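You operate a simulated robot arm through the tools that you are given. There is no shell and no other tool.

You run a simulated robot arm. Do the job below in one go: nothing can be reset, and whatever is moved stays where it is left.

## Task
Put things in order on the top of the right back desk. At the end: the battery pack from the top of the right back desk stands on top of the small black tub; the red sign (marked "FAULT") from the top of the right back desk is on the teal case; the name tag (marked "Emre") from the top of the right back desk is on the orange carton; the blue sensor box from the top of the right back desk is on the grey board; whatever was shut is shut again. Leave all else as you found it, and nothing knocked over.

It is judged by the outcome, as a careful person would: the job done as asked, and still so three seconds after it is handed in. It fails if anything else is knocked over, pushed out of place, dropped, spilled or broken.

## Robot
A 6-joint arm with a two-finger gripper, fixed in place. Base frame: the origin is at the foot of the arm, x ahead of it, y to its left, z up; the work surface is at about z = 0. Units: m, degrees, N and s.
With the tool pointing down near the work surface it reaches from about 0.24 to 0.62 m from the base axis. Its first joint turns from -66.0 to 66.0 degrees. Payload 1.37 kg.
The TCP is the grasp point between the finger pads, 0.022 m short of the fingertips. In the tool frame z runs along the fingers and y along their closing line. The gripper opens to 0.092 m. The gripper's body begins 0.065 m behind the TCP.
Orientation is that of the tool frame in the base frame, as [roll, pitch, yaw] about the fixed x, y, z axes, in that order (R = Rz(yaw) Ry(pitch) Rx(roll)). With the fingers straight down and closing along the base's y, the tool's x points along the base's -x, its y along +y and its z along -z.

## Interface
- The arm moves only by the tool step_arm. Its argument "targets" is a list of rows, each a list of 7 numbers: the closure in counts, from 0 (fully open) to 255 (shut), then the shift along the tool's x, y, z in m, then the turn, a rotation vector about the tool's x, y, z in degrees. In form: [[jaw, x, y, z, wx, wy, wz], ...]. A call has 1 to 20 rows; each row is the pose to reach, as a shift and turn from the pose commanded when the call began, along the tool's axes at that moment. Rows are played at 5 a second. More than 0.05 m and 8.6 degrees between two rows, or a gripper value outside its range, and nothing of the call is played. Where a pose cannot be reached the arm comes as near as it can. A force on the tool above 40 N (or 10 N above the force at the start of the call, whichever is more), or a blocked arm, ends the call early, and 0.2 s more pass. Each finger halts on what it meets, pressing with about 25 N; the grip force reading is that of the motor and also rises with nothing between the fingers. The clock runs only during rows and for 0.2 s after the last one: add rows that repeat a pose to give the fingers time. The reply holds the time, the measured pose of the TCP, the force on the tool along the base axes, the opening and the grip force, in the units named above and with some noise, with the torque about the TCP (base axes, N m) and any sound that the robot's microphone picked up, and new pictures: "show" is both (left out), scene, wrist or none.
- Cameras (640 x 400 px; columns grow to the right, rows downward): "scene" is fixed at [0.0384, -0.4518, 0.5623]; the picture's right is [0.65, -0.76, 0.00], its down [-0.58, -0.49, -0.65] and it looks along [0.50, 0.42, -0.76] (base axes); focal length 303 px, centre (320, 200). "wrist" rides on the gripper at [0.071, 0.019, -0.102] in the tool frame; the picture's right is [-0.26, 0.97, 0.00], its down [-0.75, -0.20, -0.62] and it looks along [-0.60, -0.16, 0.78] (tool axes); focal length 280 px, centre (320, 200). There is no depth. A picture from a camera that has moved, and an enlarged one, comes with that camera's place and axes in the base frame and with its lens.
- close_up(camera, box): a new picture of the part [left, top, right, bottom] of that camera's present view, enlarged. The clock stands still meanwhile.
- sign_off(): hands the job in; it is judged then, once.

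Places have to be worked out from the pictures, the camera data and where the tool is seen. Open the gripper and draw the arm clear of the work before you hand the job in, unless the task says otherwise.

The tools are called as a command line: name --pt "numbers of a row" for each row, then --argument value for the rest, lists and objects as JSON in quotes. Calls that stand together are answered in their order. step_arm: Moves the arm, as the interface text tells. Its arguments: {"type":"object","properties":{"targets":{"type":"array"},"show":{"type":"string","enum":["both","scene","wrist","none"]}},"required":["targets"]} The other tools are called the same way: close_up (camera, box) takes an enlarged picture of a part of a camera's view; sign_off () hands the job in.

At the start:

```text
clock: 0.0
ee_pos: [0.3577, -0.1813, 0.2882]
orientation: [-179.9, -0.1, -180.0]
contact_force: [0.6, 0.0, 0.4]
torque: [-0.02, 0.02, 0.02]
finger_gap: 0.0919
grasp_force: 0.1
```

scene: 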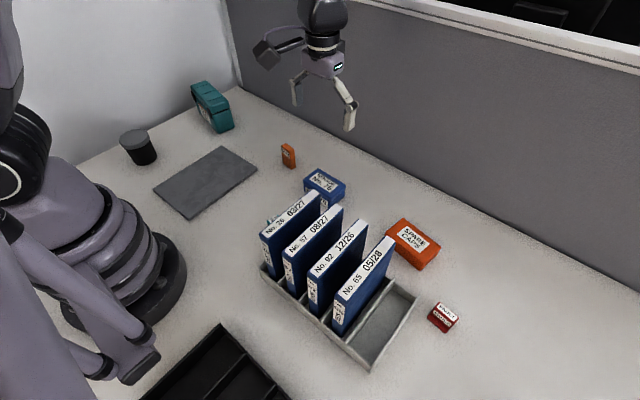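
wrist: 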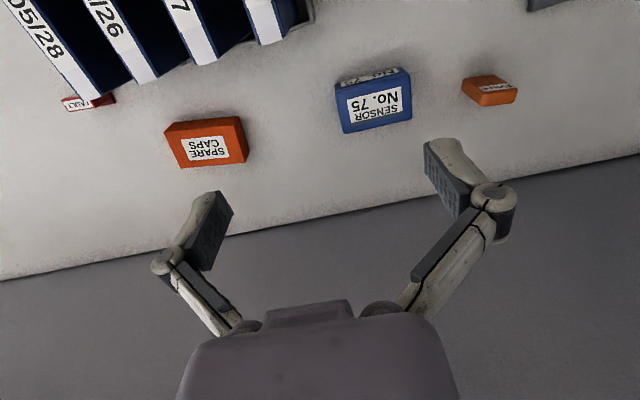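

I see the folder rack, the orange carton, the blue sensor box, a small orange thing, a red thing, a teal case, a black tub and a grey board. I'll start by enlarging several parts of the scene to identify everything.

close_up --camera "scene" --box '[100, 60, 340, 220]'

close_up --camera "scene" --box '[240, 160, 480, 380]'

close_up --camera "scene" --box '[100, 300, 320, 400]'

close_up --camera "wrist" --box '[0, 0, 320, 200]'

close_up --camera "wrist" --box '[320, 0, 640, 200]'

```text
2.50 times, centred on (220, 140) of scene
camera zoom: at [0.0384, -0.4518, 0.5623], right [0.65, -0.76, 0.0], down [-0.58, -0.49, -0.65], along [0.5, 0.42, -0.76], focal length 758 px, centre (570, 350)
```

zoom: 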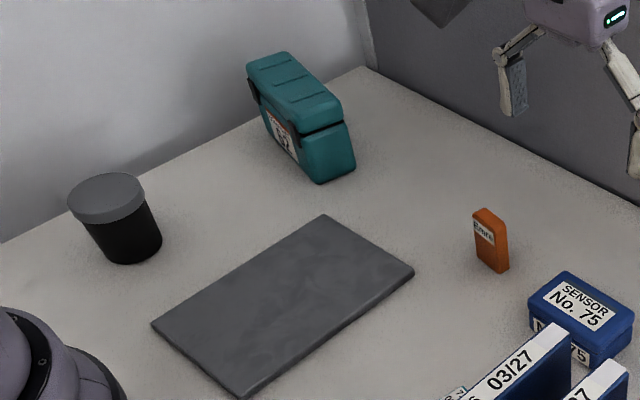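

```text
1.82 times, centred on (360, 270) of scene
camera zoom: at [0.0384, -0.4518, 0.5623], right [0.65, -0.76, 0.0], down [-0.58, -0.49, -0.65], along [0.5, 0.42, -0.76], focal length 551 px, centre (247, 73)
```

zoom: 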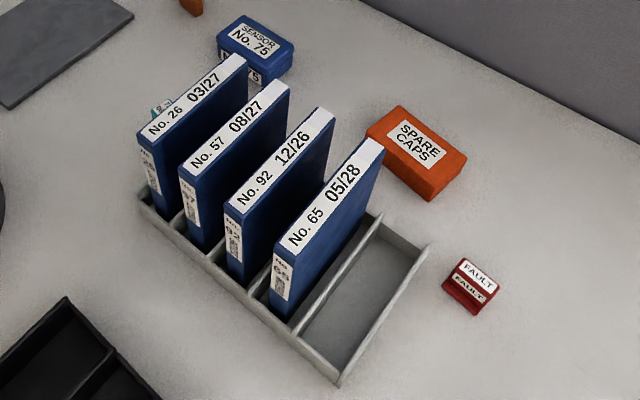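

```text
2.91 times, centred on (210, 350) of scene
camera zoom: at [0.0384, -0.4518, 0.5623], right [0.65, -0.76, 0.0], down [-0.58, -0.49, -0.65], along [0.5, 0.42, -0.76], focal length 882 px, centre (640, -236)
```

zoom: 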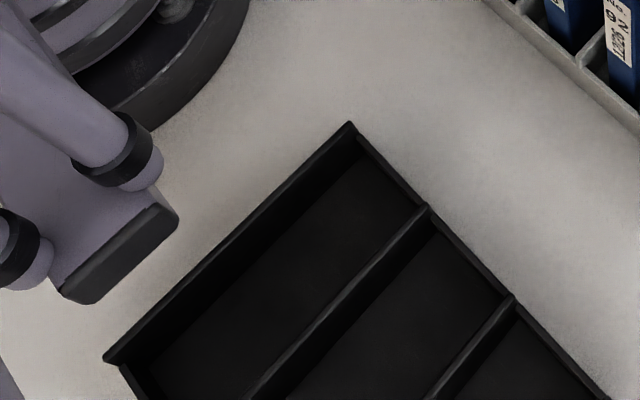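

```text
2.00 times, centred on (160, 100) of wrist
camera zoom: at [0.2874, -0.162, 0.3893], right [0.26, 0.97, 0.0], down [0.75, -0.2, 0.63], along [0.6, -0.16, -0.78], focal length 561 px, centre (640, 400)
```

zoom: 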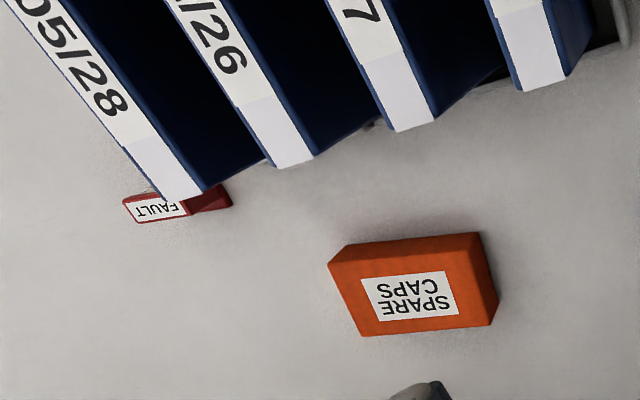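

```text
2.00 times, centred on (480, 100) of wrist
camera zoom: at [0.2874, -0.162, 0.3893], right [0.26, 0.97, 0.0], down [0.75, -0.2, 0.63], along [0.6, -0.16, -0.78], focal length 561 px, centre (0, 400)
```

zoom: 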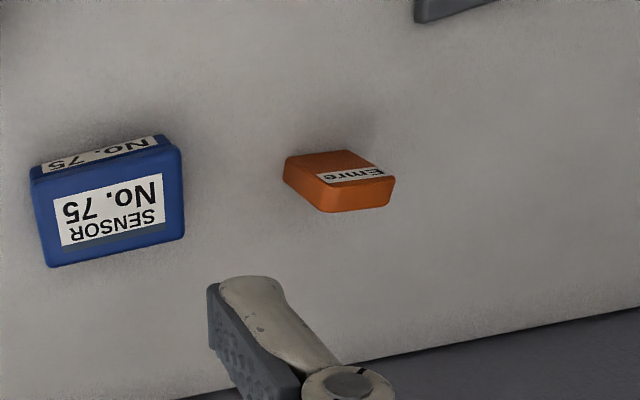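

The cyan bit behind folder No. 26 is probably the battery pack, at about (0.28, -0.11). I'll move there, staying high, to view it with the wrist camera.

step_arm --pt "0 0.026 0.035 0 0 0 0" --pt "0 0.052 0.07 0 0 0 0" --pt "0 0.078 0.105 0 0 0 0" --pt "0 0.078 0.105 0 0 0 0"

```text
clock: 1.0
ee_pos: [0.2791, -0.0746, 0.2881]
orientation: [-179.8, -0.1, 179.9]
contact_force: [-0.2, 0.2, -0.3]
torque: [-0.03, 0.04, 0.05]
finger_gap: 0.0919
grasp_force: 0.0
camera wrist: at [0.2078, -0.0564, 0.3885], right [0.26, 0.97, 0.0], down [0.75, -0.2, 0.62], along [0.6, -0.16, -0.78], focal length 280 px, centre (320, 200)
```

scene: 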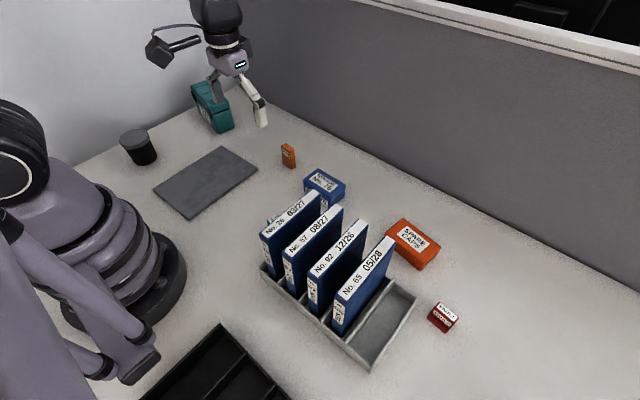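
wrist: 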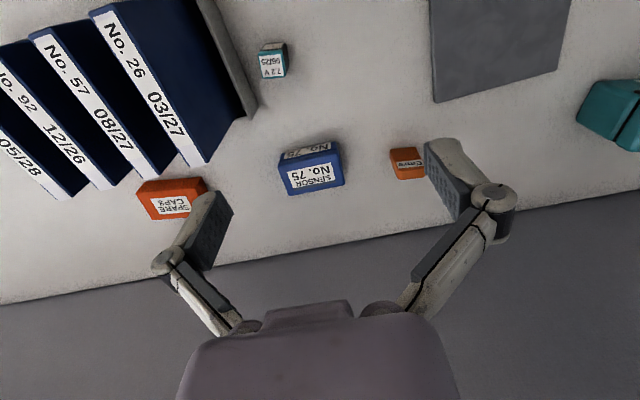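

The battery pack, labelled "7.2V 06/25", now shows in the wrist view. I'll zoom in on it and its neighbours to measure them.

close_up --camera "wrist" --box '[200, 20, 360, 120]'

close_up --camera "wrist" --box '[260, 110, 460, 235]'

close_up --camera "wrist" --box '[400, 0, 640, 150]'

```text
4.00 times, centred on (280, 70) of wrist
camera zoom: at [0.2078, -0.0564, 0.3885], right [0.26, 0.97, 0.0], down [0.75, -0.2, 0.62], along [0.6, -0.16, -0.78], focal length 1122 px, centre (480, 720)
```

zoom: 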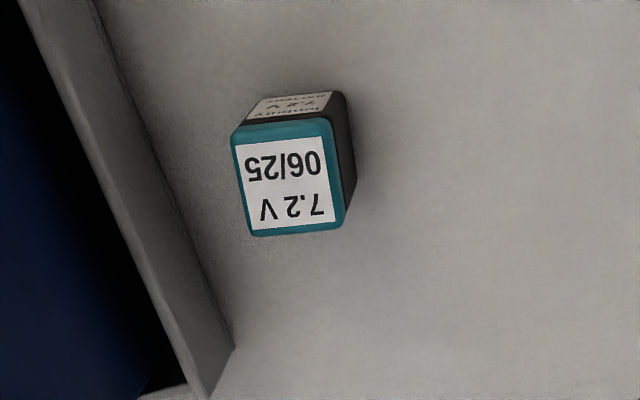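

```text
3.20 times, centred on (360, 172) of wrist
camera zoom: at [0.2078, -0.0564, 0.3885], right [0.26, 0.97, 0.0], down [0.75, -0.2, 0.62], along [0.6, -0.16, -0.78], focal length 897 px, centre (192, 288)
```

zoom: 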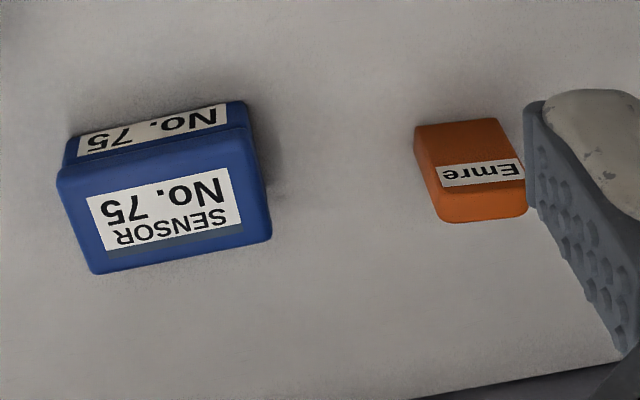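

```text
2.67 times, centred on (520, 75) of wrist
camera zoom: at [0.2078, -0.0564, 0.3885], right [0.26, 0.97, 0.0], down [0.75, -0.2, 0.62], along [0.6, -0.16, -0.78], focal length 748 px, centre (-213, 533)
```

zoom: 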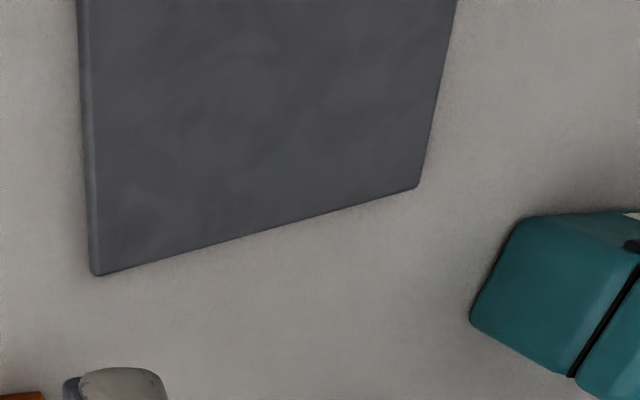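

The battery pack is at about (0.271, -0.130), roughly 28 mm square, 40 mm tall and yawed about -11°. Next I'll look at the left side (tub, teal case, board), with the camera facing outward.

step_arm --pt "0 0.01 0.041 0 0 0 -6.4" --pt "0 0.02 0.082 0 0 0 -12.8" --pt "0 0.03 0.123 0 0 0 -19.2" --pt "0 0.04 0.164 0 0 0 -25.6" --pt "0 0.05 0.205 0 0 0 -32" --pt "0 0.06 0.245 0 0 0 -38.4" --pt "0 0.07 0.285 0 0 0 -45" --pt "0 0.07 0.285 0 0 0 -45"

```text
clock: 2.8
ee_pos: [0.2106, 0.2082, 0.288]
orientation: [-179.9, -0.1, -134.9]
contact_force: [0.0, -0.4, -0.4]
torque: [0.0, 0.03, 0.01]
finger_gap: 0.0919
grasp_force: 0.2
camera wrist: at [0.1465, 0.1729, 0.3882], right [-0.5, 0.87, 0.0], down [0.68, 0.39, 0.62], along [0.54, 0.31, -0.78], focal length 280 px, centre (320, 200)
```

scene: 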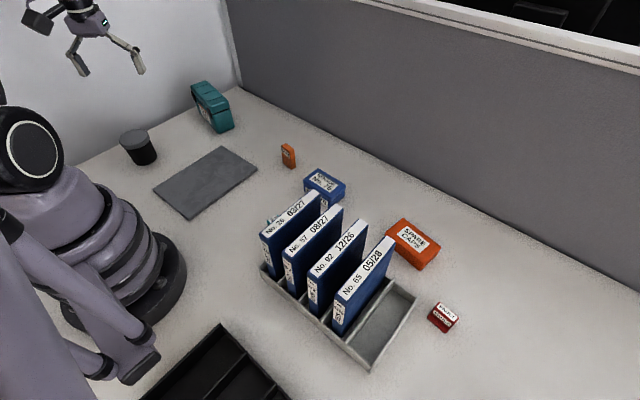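
wrist: 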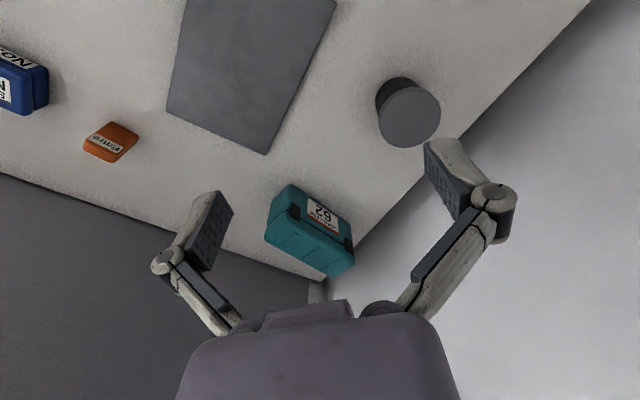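

close_up --camera "wrist" --box '[240, 170, 400, 290]'

close_up --camera "wrist" --box '[340, 50, 500, 160]'

close_up --camera "wrist" --box '[60, 100, 180, 180]'

```text
3.33 times, centred on (320, 230) of wrist
camera zoom: at [0.1465, 0.1729, 0.3882], right [-0.5, 0.87, 0.0], down [0.68, 0.39, 0.62], along [0.54, 0.31, -0.78], focal length 935 px, centre (320, 100)
```

zoom: 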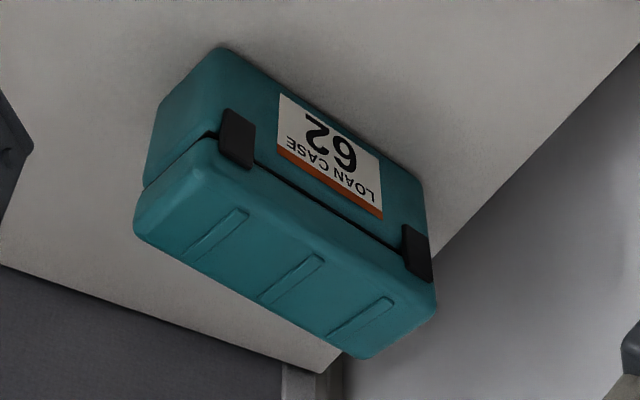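

```text
3.64 times, centred on (420, 105) of wrist
camera zoom: at [0.1465, 0.1729, 0.3882], right [-0.5, 0.87, 0.0], down [0.68, 0.39, 0.62], along [0.54, 0.31, -0.78], focal length 1020 px, centre (-44, 546)
```

zoom: 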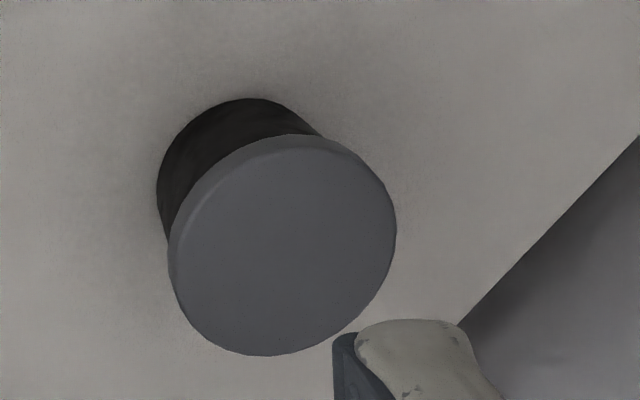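

```text
5.00 times, centred on (120, 140) of wrist
camera zoom: at [0.1465, 0.1729, 0.3882], right [-0.5, 0.87, 0.0], down [0.68, 0.39, 0.62], along [0.54, 0.31, -0.78], focal length 1402 px, centre (1320, 500)
```

zoom: 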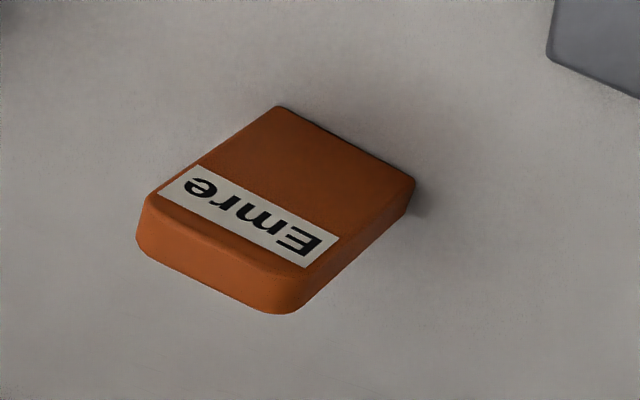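

The tub lid centre is at about (0.208, 0.335, 0.058), and the teal case top centre is at about (0.449, 0.334, 0.091). The board centre is at about (0.27, 0.13). For the battery pack I'll turn the tool so the fingers close along x, clear of the folders, and move above it while still high.

step_arm --pt "0 0.0109 -0.0156 0 0 0 8.1" --pt "0 0.0219 -0.0313 0 0 0 16.2" --pt "0 0.0328 -0.0469 0 0 0 24.3" --pt "0 0.0437 -0.0626 0 0 0 32.4" --pt "0 0.0547 -0.0782 0 0 0 40.5" --pt "0 0.0656 -0.0939 0 0 0 48.6" --pt "0 0.0765 -0.1095 0 0 0 56.7" --pt "0 0.0875 -0.1252 0 0 0 64.8" --pt "0 0.0984 -0.1408 0 0 0 72.9" --pt "0 0.1093 -0.1564 0 0 0 81" --pt "0 0.1203 -0.1721 0 0 0 89.1" --pt "0 0.1312 -0.1877 0 0 0 97.2" --pt "0 0.1421 -0.2034 0 0 0 105.3" --pt "0 0.1531 -0.219 0 0 0 113.4" --pt "0 0.164 -0.2347 0 0 0 121.5" --pt "0 0.1749 -0.2503 0 0 0 129.6" --pt "0 0.1859 -0.266 0 0 0 137.7" --pt "0 0.1968 -0.2816 0 0 0 146" --pt "0 0.1968 -0.2816 0 0 0 146"

```text
clock: 6.8
ee_pos: [0.2711, -0.1303, 0.2892]
orientation: [179.9, 0.2, 78.9]
contact_force: [-0.2, 0.2, -0.2]
torque: [0.0, 0.01, -0.03]
finger_gap: 0.092
grasp_force: 0.2
camera wrist: at [0.303, -0.0641, 0.3894], right [0.9, -0.44, 0.0], down [-0.35, -0.7, 0.63], along [-0.28, -0.56, -0.78], focal length 280 px, centre (320, 200)
```

scene: 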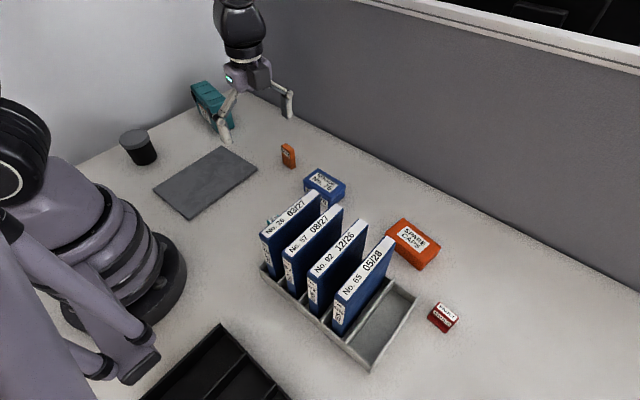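
wrist: 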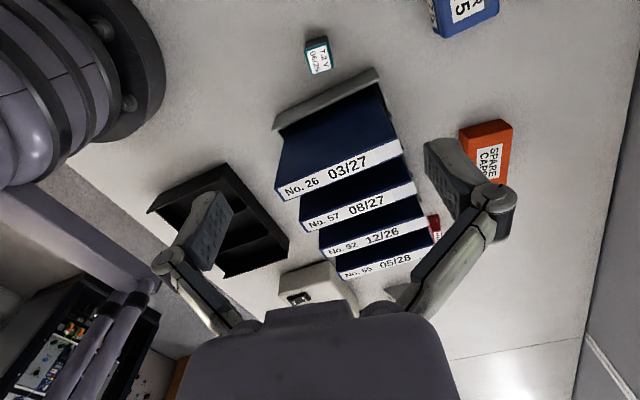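

The battery pack appears at (318, 57), almost exactly beneath the TCP. I'll zoom in to check its yaw relative to the fingers.

close_up --camera "wrist" --box '[270, 20, 390, 95]'

close_up --camera "wrist" --box '[220, 130, 540, 330]'

```text
5.33 times, centred on (330, 58) of wrist
camera zoom: at [0.303, -0.0641, 0.3894], right [0.9, -0.44, 0.0], down [-0.35, -0.7, 0.63], along [-0.28, -0.56, -0.78], focal length 1495 px, centre (267, 960)
```

zoom: 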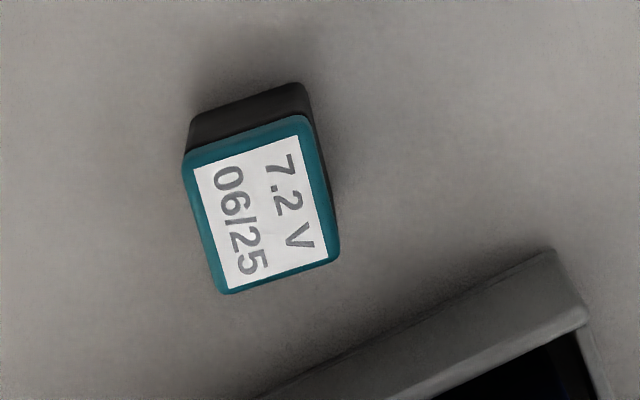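

```text
2.00 times, centred on (380, 230) of wrist
camera zoom: at [0.303, -0.0641, 0.3894], right [0.9, -0.44, 0.0], down [-0.35, -0.7, 0.63], along [-0.28, -0.56, -0.78], focal length 561 px, centre (200, 140)
```

zoom: 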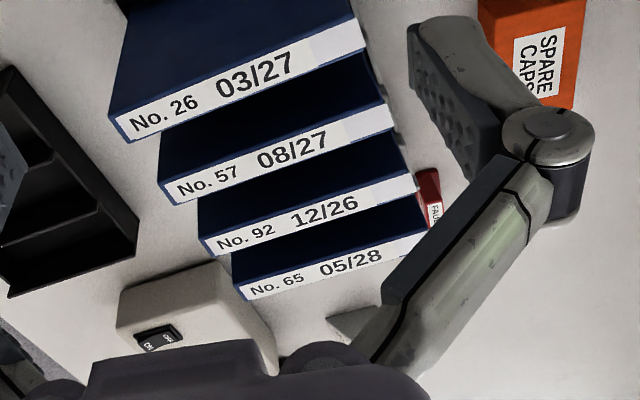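

The battery centre comes out at (0.270, -0.130) with yaw -11°, so the fingers are lined up with it. I'll go partway down and check again.

step_arm --pt "0 0 0 0.04 0 0 0" --pt "0 0 0 0.08 0 0 0" --pt "0 0 0 0.12 0 0 0" --pt "0 0 0 0.16 0 0 0" --pt "0 0 0 0.19 0 0 0" --pt "0 0 0 0.19 0 0 0"

```text
clock: 8.2
ee_pos: [0.2722, -0.1283, 0.0977]
orientation: [180.0, 0.0, 79.0]
contact_force: [-0.5, -1.3, 0.1]
torque: [-0.01, 0.0, -0.01]
finger_gap: 0.0923
grasp_force: 0.1
camera wrist: at [0.3037, -0.0626, 0.1978], right [0.9, -0.44, 0.0], down [-0.34, -0.7, 0.62], along [-0.28, -0.56, -0.78], focal length 280 px, centre (320, 200)
```

scene: 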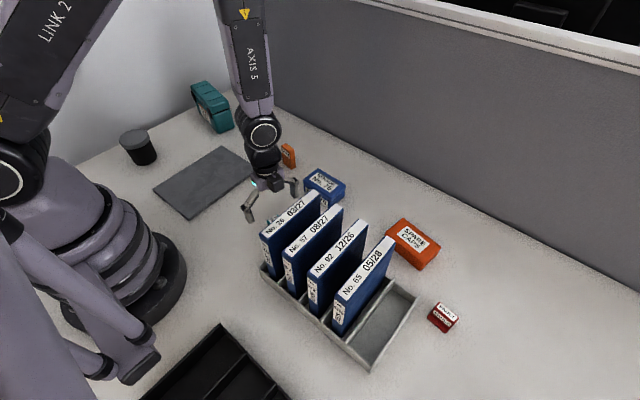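
wrist: 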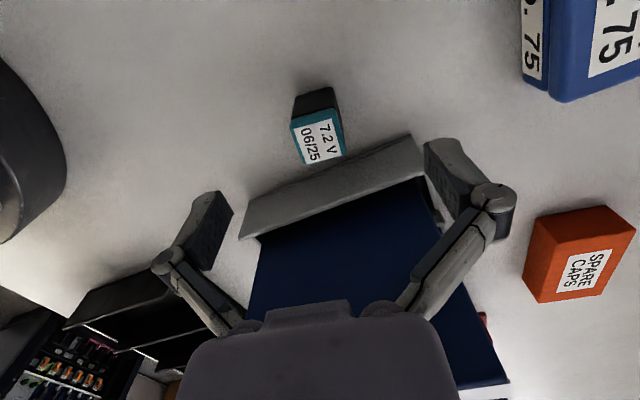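

The arm came down cleanly, apart from a small -1.3 N reading in y. I'll check the clearance to folder 26 in the scene view before going lower.

close_up --camera "scene" --box '[210, 110, 370, 250]'

close_up --camera "wrist" --box '[220, 60, 440, 260]'

```text
2.86 times, centred on (290, 180) of scene
camera zoom: at [0.0384, -0.4518, 0.5623], right [0.65, -0.76, 0.0], down [-0.58, -0.49, -0.65], along [0.5, 0.42, -0.76], focal length 866 px, centre (406, 257)
```

zoom: 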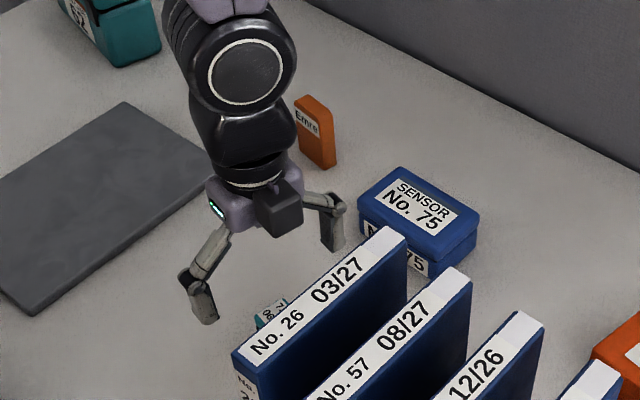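

```text
2.00 times, centred on (330, 160) of wrist
camera zoom: at [0.3037, -0.0626, 0.1978], right [0.9, -0.44, 0.0], down [-0.34, -0.7, 0.62], along [-0.28, -0.56, -0.78], focal length 561 px, centre (300, 280)
```

zoom: 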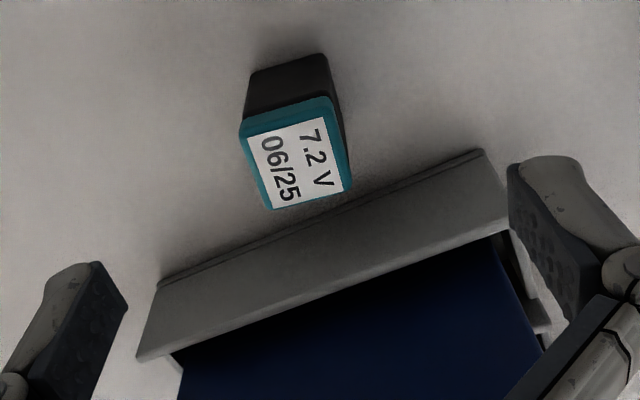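

The gripper block stays about 3 cm clear of the folder, and the battery sits about 4 mm toward -x in the tool frame. I'll shift by that much, lower to z ≈ 0.029 and close the fingers.

step_arm --pt "0 -0.002 -0.001 0.025 0 0 0" --pt "0 -0.003 -0.001 0.045 0 0 0" --pt "0 -0.003 -0.001 0.06 0 0 0" --pt "0 -0.003 -0.001 0.069 0 0 0" --pt "0 -0.003 -0.001 0.069 0 0 0"

step_arm --pt "120 0 0 0 0 0 0" --pt "200 0 0 0 0 0 0" --pt "255 0 0 0 0 0 0" --pt "255 0 0 0 0 0 0" --pt "255 0 0 0 0 0 0" --pt "255 0 0 0 0 0 0"

```text
clock: 9.4
ee_pos: [0.2692, -0.1338, 0.0292]
orientation: [-179.9, 0.2, 79.0]
contact_force: [0.0, -1.1, 0.0]
torque: [0.01, 0.02, -0.02]
finger_gap: 0.092
grasp_force: 0.1
camera wrist: at [0.3012, -0.067, 0.1301], right [0.9, -0.44, 0.0], down [-0.34, -0.7, 0.63], along [-0.28, -0.56, -0.78], focal length 280 px, centre (320, 200)
```

scene: 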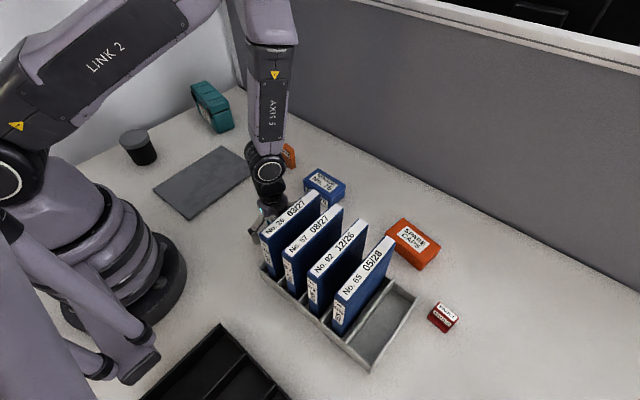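
wrist: 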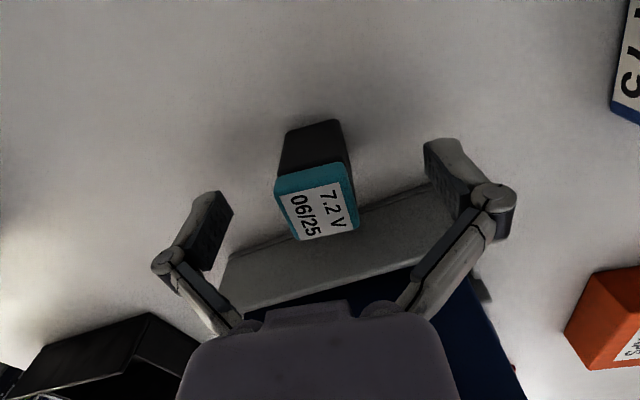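

```text
clock: 10.8
ee_pos: [0.2692, -0.1328, 0.0308]
orientation: [180.0, 0.0, 79.0]
contact_force: [-0.7, -1.2, 1.9]
torque: [-0.02, -0.01, 0.03]
finger_gap: 0.0272
grasp_force: 25.1
camera wrist: at [0.3011, -0.067, 0.1303], right [0.9, -0.44, 0.0], down [-0.34, -0.7, 0.63], along [-0.28, -0.56, -0.78], focal length 280 px, centre (320, 200)
```

scene: 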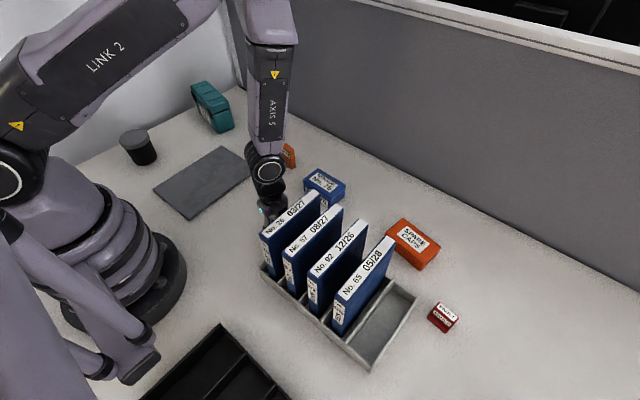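
wrist: 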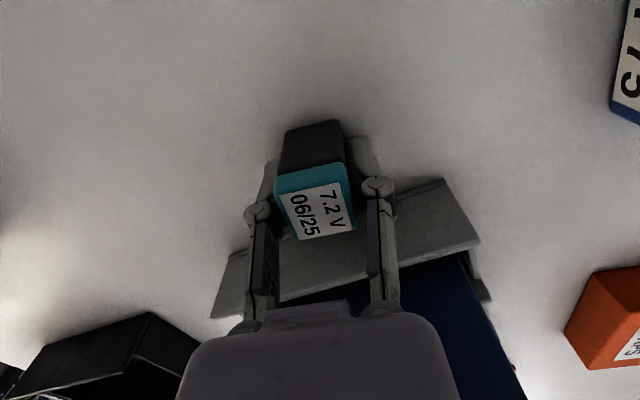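

The pack is held, with a 27 mm gap and 25 N grip. I'll lift it straight up, clear of the folders.

step_arm --pt "255 0 0 -0.015 0 0 0" --pt "255 0 0 -0.045 0 0 0" --pt "255 0 0 -0.085 0 0 0" --pt "255 0 0 -0.125 0 0 0" --pt "255 0 0 -0.165 0 0 0" --pt "255 0 0 -0.2 0 0 0" --pt "255 0 0 -0.2 0 0 0"

```text
clock: 12.4
ee_pos: [0.2672, -0.1328, 0.2306]
orientation: [-180.0, 0.1, 79.0]
contact_force: [0.2, 0.6, -1.4]
torque: [0.0, 0.0, 0.02]
finger_gap: 0.0274
grasp_force: 24.6
camera wrist: at [0.2993, -0.0666, 0.3305], right [0.9, -0.44, 0.0], down [-0.34, -0.7, 0.63], along [-0.28, -0.56, -0.78], focal length 280 px, centre (320, 200)
```

scene: 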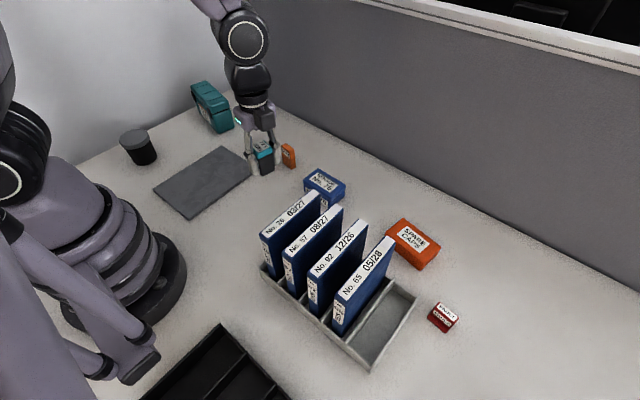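
wrist: 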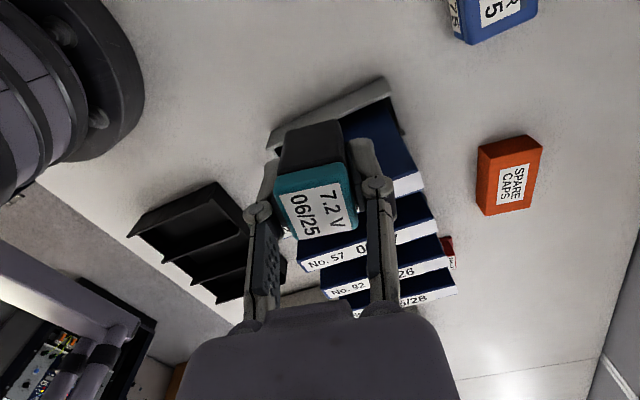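

The pack hangs upright in the jaws. I'll carry it over to the tub at this height, turning the tool back to yaw 180.

step_arm --pt "255 0.0345 -0.0114 0 0 0 -7.77" --pt "255 0.0689 -0.0228 0 0 0 -15.54" --pt "255 0.1034 -0.0342 0 0 0 -23.31" --pt "255 0.1378 -0.0456 0 0 0 -31.08" --pt "255 0.1723 -0.057 0 0 0 -38.85" --pt "255 0.2068 -0.0684 0 0 0 -46.62" --pt "255 0.2412 -0.0798 0 0 0 -54.39" --pt "255 0.2757 -0.0912 0 0 0 -62.16" --pt "255 0.3102 -0.1026 0 0 0 -69.93" --pt "255 0.3446 -0.114 0 0 0 -77.7" --pt "255 0.3791 -0.1254 0 0 0 -85.47" --pt "255 0.4135 -0.1368 0 0 0 -93.24" --pt "255 0.448 -0.1482 0 0 0 -101" --pt "255 0.448 -0.1482 0 0 0 -101"

```text
clock: 15.4
ee_pos: [0.2085, 0.3379, 0.228]
orientation: [-179.9, 0.0, -179.9]
contact_force: [0.7, -0.4, -1.0]
torque: [-0.03, -0.01, -0.02]
finger_gap: 0.0272
grasp_force: 24.8
camera wrist: at [0.138, 0.3559, 0.3291], right [0.26, 0.97, 0.0], down [0.75, -0.2, 0.63], along [0.6, -0.16, -0.78], focal length 280 px, centre (320, 200)
```

scene: 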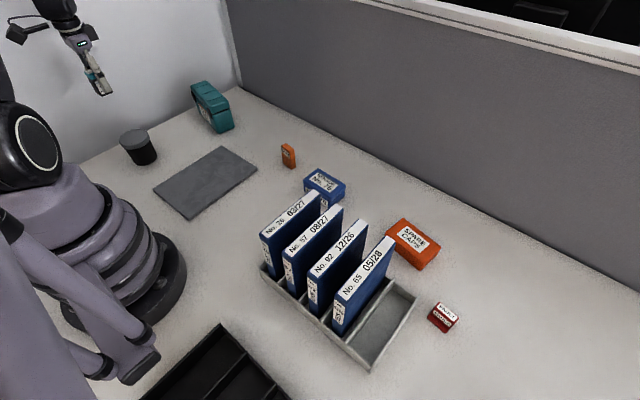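
wrist: 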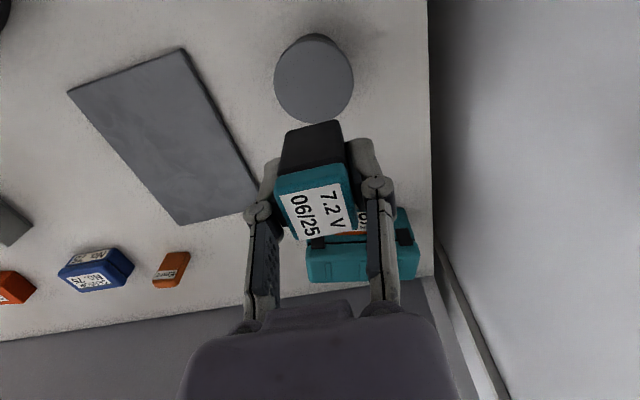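

The lid centre is at about (0.207, 0.332), so I'll nudge the pack over it and lower to just above the lid.

step_arm --pt "255 0.001 -0.004 0.03 0 0 0" --pt "255 0.001 -0.005 0.06 0 0 0" --pt "255 0.001 -0.005 0.09 0 0 0" --pt "255 0.001 -0.005 0.115 0 0 0" --pt "255 0.001 -0.005 0.122 0 0 0" --pt "255 0.001 -0.005 0.122 0 0 0"

close_up --camera "scene" --box '[90, 70, 210, 190]'

```text
clock: 16.8
ee_pos: [0.2064, 0.3325, 0.1067]
orientation: [-180.0, 0.0, 179.9]
contact_force: [0.5, -0.1, -1.1]
torque: [0.01, 0.01, 0.0]
finger_gap: 0.0274
grasp_force: 25.0
camera wrist: at [0.136, 0.3512, 0.2068], right [0.26, 0.97, 0.0], down [0.75, -0.2, 0.63], along [0.6, -0.16, -0.78], focal length 280 px, centre (320, 200)
```

scene: 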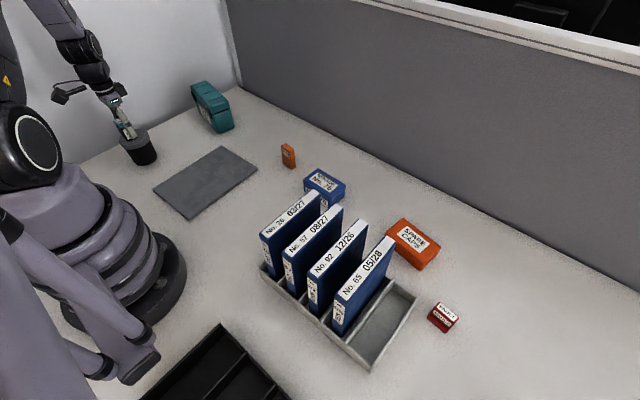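
wrist: 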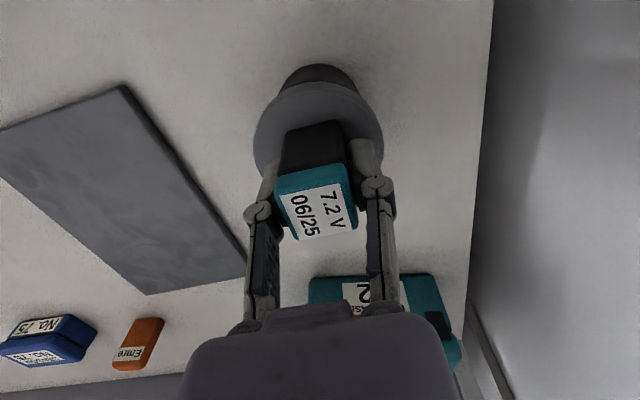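

```text
3.33 times, centred on (150, 130) of scene
camera zoom: at [0.0384, -0.4518, 0.5623], right [0.65, -0.76, 0.0], down [-0.58, -0.49, -0.65], along [0.5, 0.42, -0.76], focal length 1011 px, centre (887, 433)
```

zoom: 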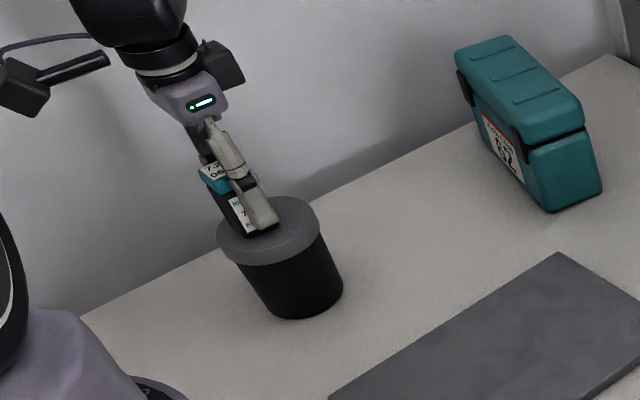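

close_up --camera "wrist" --box '[220, 40, 420, 250]'

```text
1.90 times, centred on (320, 145) of wrist
camera zoom: at [0.136, 0.3512, 0.2068], right [0.26, 0.97, 0.0], down [0.75, -0.2, 0.63], along [0.6, -0.16, -0.78], focal length 534 px, centre (320, 305)
```

zoom: 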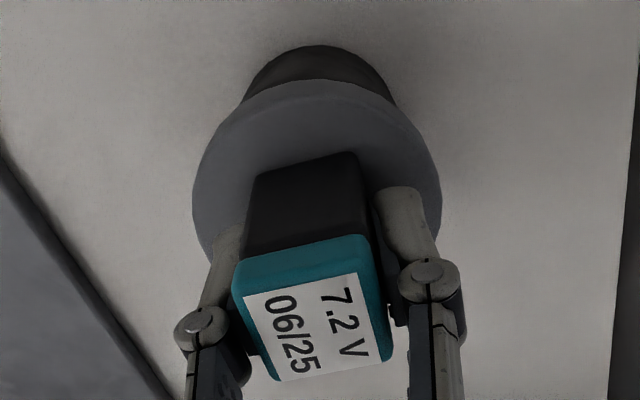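

The pack is within a few mm of the lid centre. I'll make a small correction and lower slowly, watching the force.

step_arm --pt "255 -0.004 -0.001 0.004 0 0 0" --pt "255 -0.004 -0.001 0.008 0 0 0" --pt "255 -0.004 -0.001 0.011 0 0 0" --pt "255 -0.004 -0.001 0.013 0 0 0" --show "none"

step_arm --pt "255 0 0 0.001 0 0 0" --pt "255 0 0 0.002 0 0 0" --show "none"

```text
clock: 17.8
ee_pos: [0.2118, 0.3309, 0.0971]
orientation: [180.0, 0.0, -180.0]
contact_force: [-2.3, -0.8, 8.8]
torque: [0.01, 0.07, 0.01]
finger_gap: 0.0274
grasp_force: 25.0
stopped in row 4: the force on the tool passed its limit at 47 N (the readings are from after the stop); the commanded pose is now the measured one
```

```text
clock: 18.3
ee_pos: [0.2116, 0.3318, 0.0978]
orientation: [-180.0, 0.1, 180.0]
contact_force: [-2.9, -1.3, 9.9]
torque: [-0.07, 0.08, -0.01]
finger_gap: 0.0273
grasp_force: 24.6
stopped in row 2: the force on the tool passed its limit at 45 N (the readings are from after the stop); the commanded pose is now the measured one
```

Contact came at z ≈ 0.097, so the lid top is at about 0.068. I'll ease the pressure by 1 mm and look before releasing.

step_arm --pt "255 0 0 -0.0008 0 0 0" --pt "255 0 0 -0.0008 0 0 0"

close_up --camera "scene" --box '[90, 70, 210, 190]'

close_up --camera "wrist" --box '[220, 40, 420, 250]'

```text
clock: 18.9
ee_pos: [0.2123, 0.3314, 0.0978]
orientation: [-180.0, 0.2, 180.0]
contact_force: [0.0, 0.0, -0.3]
torque: [0.0, -0.01, 0.01]
finger_gap: 0.0273
grasp_force: 25.1
camera wrist: at [0.1413, 0.3499, 0.1986], right [0.26, 0.97, 0.0], down [0.75, -0.2, 0.63], along [0.6, -0.16, -0.78], focal length 280 px, centre (320, 200)
```

scene: 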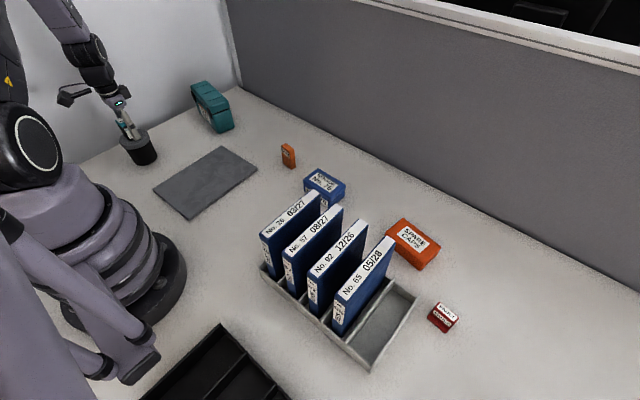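
wrist: 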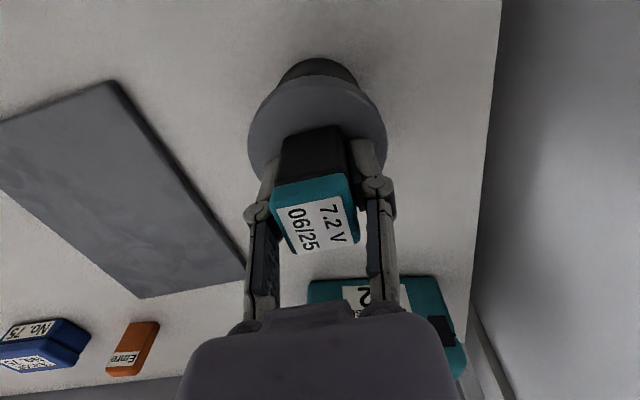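

```text
3.33 times, centred on (150, 130) of scene
camera zoom: at [0.0384, -0.4518, 0.5623], right [0.65, -0.76, 0.0], down [-0.58, -0.49, -0.65], along [0.5, 0.42, -0.76], focal length 1011 px, centre (887, 433)
```

zoom: 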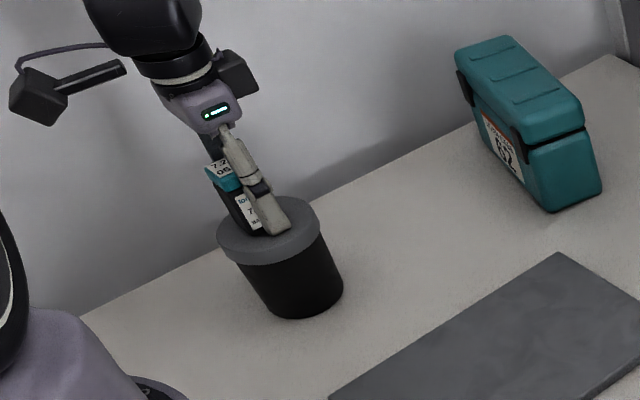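

```text
1.90 times, centred on (320, 145) of wrist
camera zoom: at [0.1413, 0.3499, 0.1986], right [0.26, 0.97, 0.0], down [0.75, -0.2, 0.63], along [0.6, -0.16, -0.78], focal length 534 px, centre (320, 305)
```

zoom: 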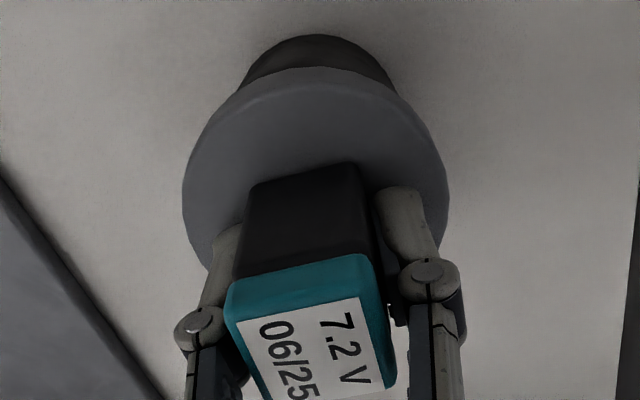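

The pack rests lightly on the lid with the force near zero. I'll open the fingers gently and check that it stands.

step_arm --pt "165 0 0 0 0 0 0" --pt "150 0 0 0 0 0 0" --pt "130 0 0 0 0 0 0" --pt "100 0 0 0 0 0 0" --pt "100 0 0 0 0 0 0"

close_up --camera "wrist" --box '[220, 40, 420, 250]'

close_up --camera "scene" --box '[90, 70, 210, 190]'

```text
clock: 20.1
ee_pos: [0.2122, 0.3323, 0.0977]
orientation: [179.9, 0.1, -179.9]
contact_force: [0.9, -0.1, 0.5]
torque: [0.0, -0.01, 0.01]
finger_gap: 0.0558
grasp_force: 0.1
camera wrist: at [0.1413, 0.35, 0.1987], right [0.26, 0.97, 0.0], down [0.75, -0.2, 0.63], along [0.6, -0.16, -0.78], focal length 280 px, centre (320, 200)
```

scene: 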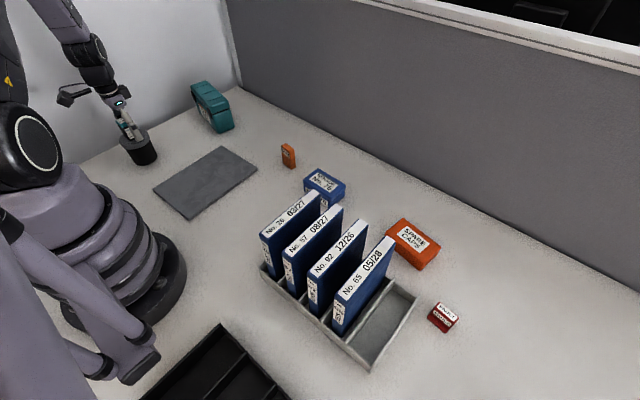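
wrist: 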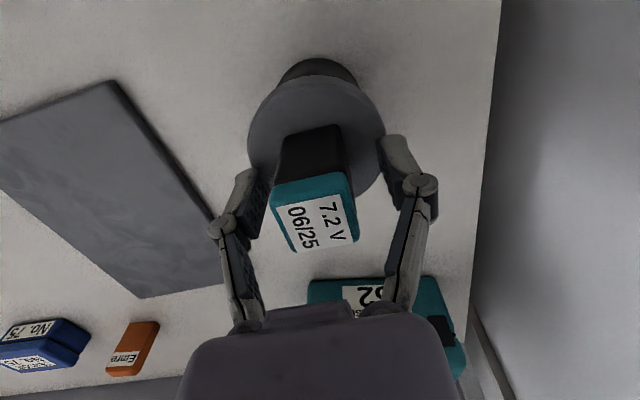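

```text
1.90 times, centred on (320, 145) of wrist
camera zoom: at [0.1413, 0.35, 0.1987], right [0.26, 0.97, 0.0], down [0.75, -0.2, 0.63], along [0.6, -0.16, -0.78], focal length 534 px, centre (320, 305)
```

zoom: 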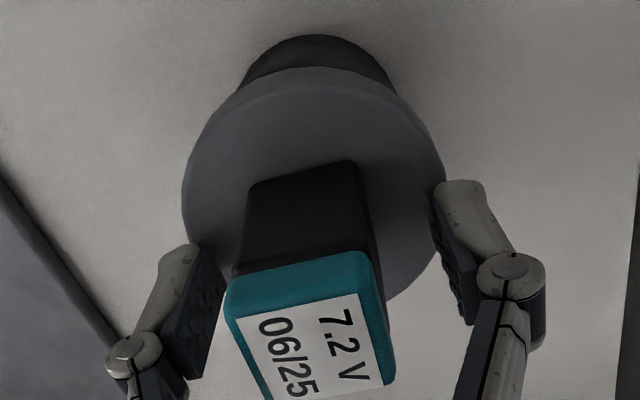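

```text
3.33 times, centred on (150, 130) of scene
camera zoom: at [0.0384, -0.4518, 0.5623], right [0.65, -0.76, 0.0], down [-0.58, -0.49, -0.65], along [0.5, 0.42, -0.76], focal length 1011 px, centre (887, 433)
```

zoom: 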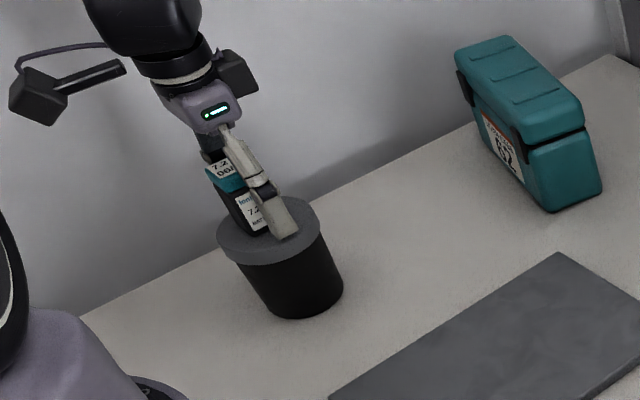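

The battery pack stands upright on the lid. I'll lift straight away from it, then travel to above the sensor box with the tool turned to yaw 88.

step_arm --pt "90 0 0 -0.01 0 0 0" --pt "80 0 0 -0.03 0 0 0" --pt "60 0 0 -0.06 0 0 0" --pt "30 0 0 -0.1 0 0 0" --pt "0 0 0 -0.15 0 0 0" --pt "0 0 0 -0.15 0 0 0"

close_up --camera "scene" --box '[90, 70, 210, 190]'

step_arm --pt "0 -0.0181 -0.03825 0 0 0 7.67" --pt "0 -0.0362 -0.0765 0 0 0 15.33" --pt "0 -0.0543 -0.1148 0 0 0 23" --pt "0 -0.0723 -0.153 0 0 0 30.67" --pt "0 -0.0904 -0.1913 0 0 0 38.33" --pt "0 -0.1085 -0.2295 0 0 0 46" --pt "0 -0.1266 -0.2678 0 0 0 53.67" --pt "0 -0.1447 -0.306 0 0 0 61.33" --pt "0 -0.1628 -0.3443 0 0 0 69" --pt "0 -0.1808 -0.3825 0 0 0 76.67" --pt "0 -0.1989 -0.4208 0 0 0 84.33" --pt "0 -0.217 -0.459 0 0 0 92" --pt "0 -0.217 -0.459 0 0 0 92"

close_up --camera "wrist" --box '[220, 0, 440, 140]'

```text
clock: 21.5
ee_pos: [0.2128, 0.33, 0.2474]
orientation: [179.9, 0.1, -180.0]
contact_force: [0.0, -0.6, -1.2]
torque: [0.02, -0.03, 0.01]
finger_gap: 0.0921
grasp_force: 0.2
camera wrist: at [0.1413, 0.3495, 0.3474], right [0.26, 0.97, 0.0], down [0.75, -0.2, 0.63], along [0.6, -0.16, -0.78], focal length 280 px, centre (320, 200)
```

scene: 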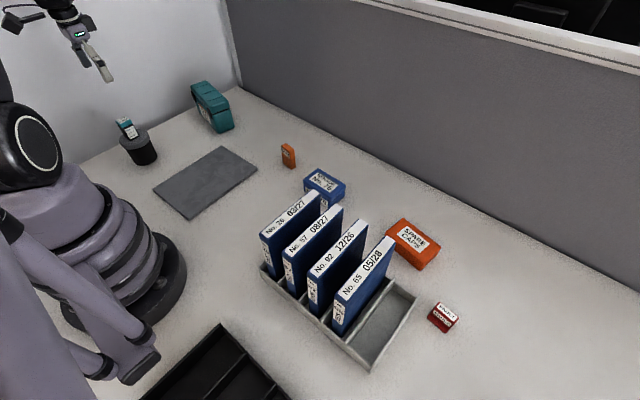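
wrist: 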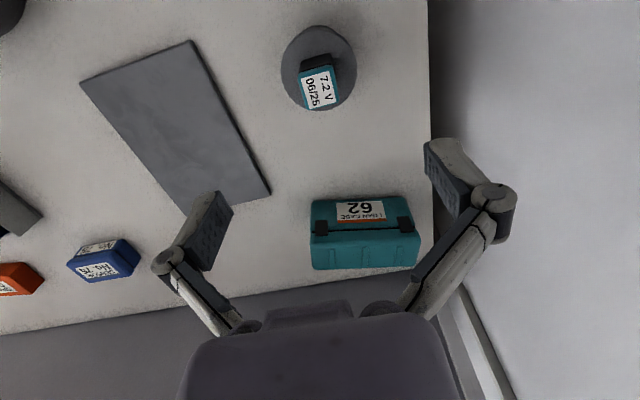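

```text
3.33 times, centred on (150, 130) of scene
camera zoom: at [0.0384, -0.4518, 0.5623], right [0.65, -0.76, 0.0], down [-0.58, -0.49, -0.65], along [0.5, 0.42, -0.76], focal length 1011 px, centre (887, 433)
```

zoom: 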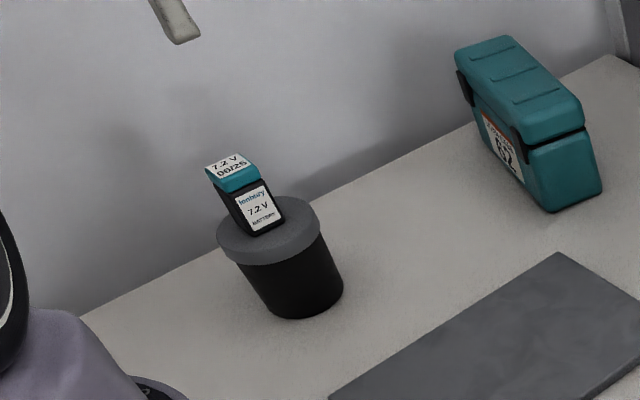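

```text
clock: 24.3
ee_pos: [0.4298, -0.128, 0.2462]
orientation: [179.9, -0.1, 87.9]
contact_force: [0.7, -0.1, -0.3]
torque: [-0.04, 0.0, -0.01]
finger_gap: 0.0921
grasp_force: 0.0
camera wrist: at [0.4509, -0.0577, 0.3471], right [0.95, -0.3, 0.0], down [-0.23, -0.75, 0.62], along [-0.18, -0.6, -0.78], focal length 280 px, centre (320, 200)
```

scene: 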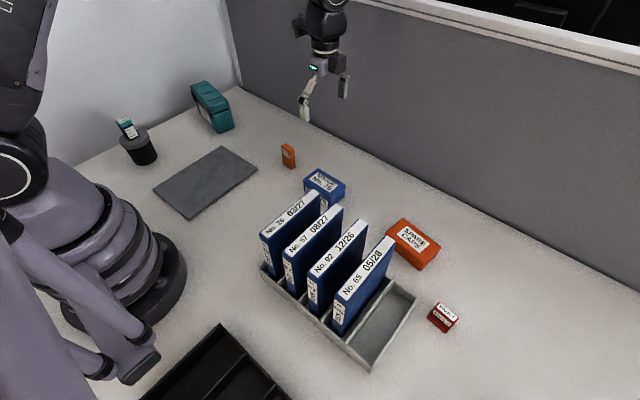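
wrist: 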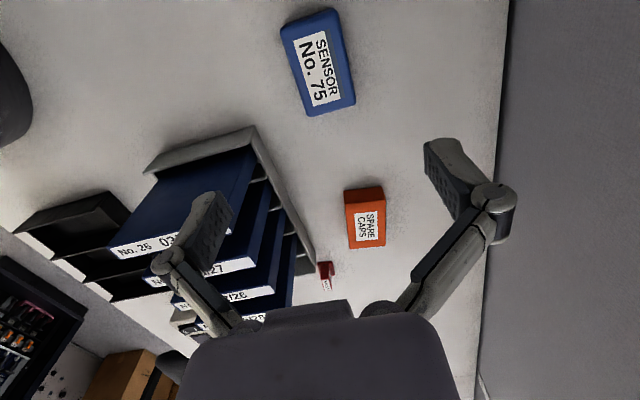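

```text
2.86 times, centred on (330, 70) of wrist
camera zoom: at [0.4509, -0.0577, 0.3471], right [0.95, -0.3, 0.0], down [-0.23, -0.75, 0.62], along [-0.18, -0.6, -0.78], focal length 801 px, centre (291, 571)
```

zoom: 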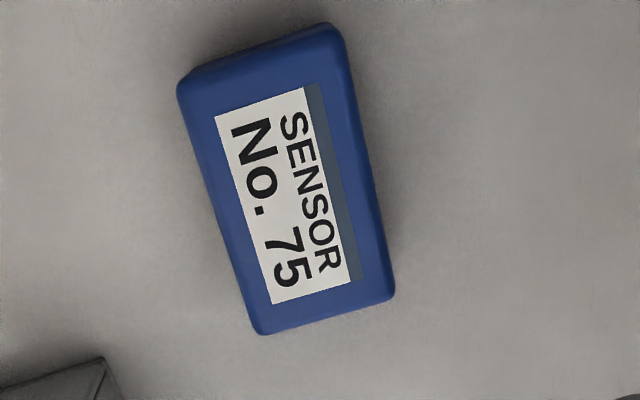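

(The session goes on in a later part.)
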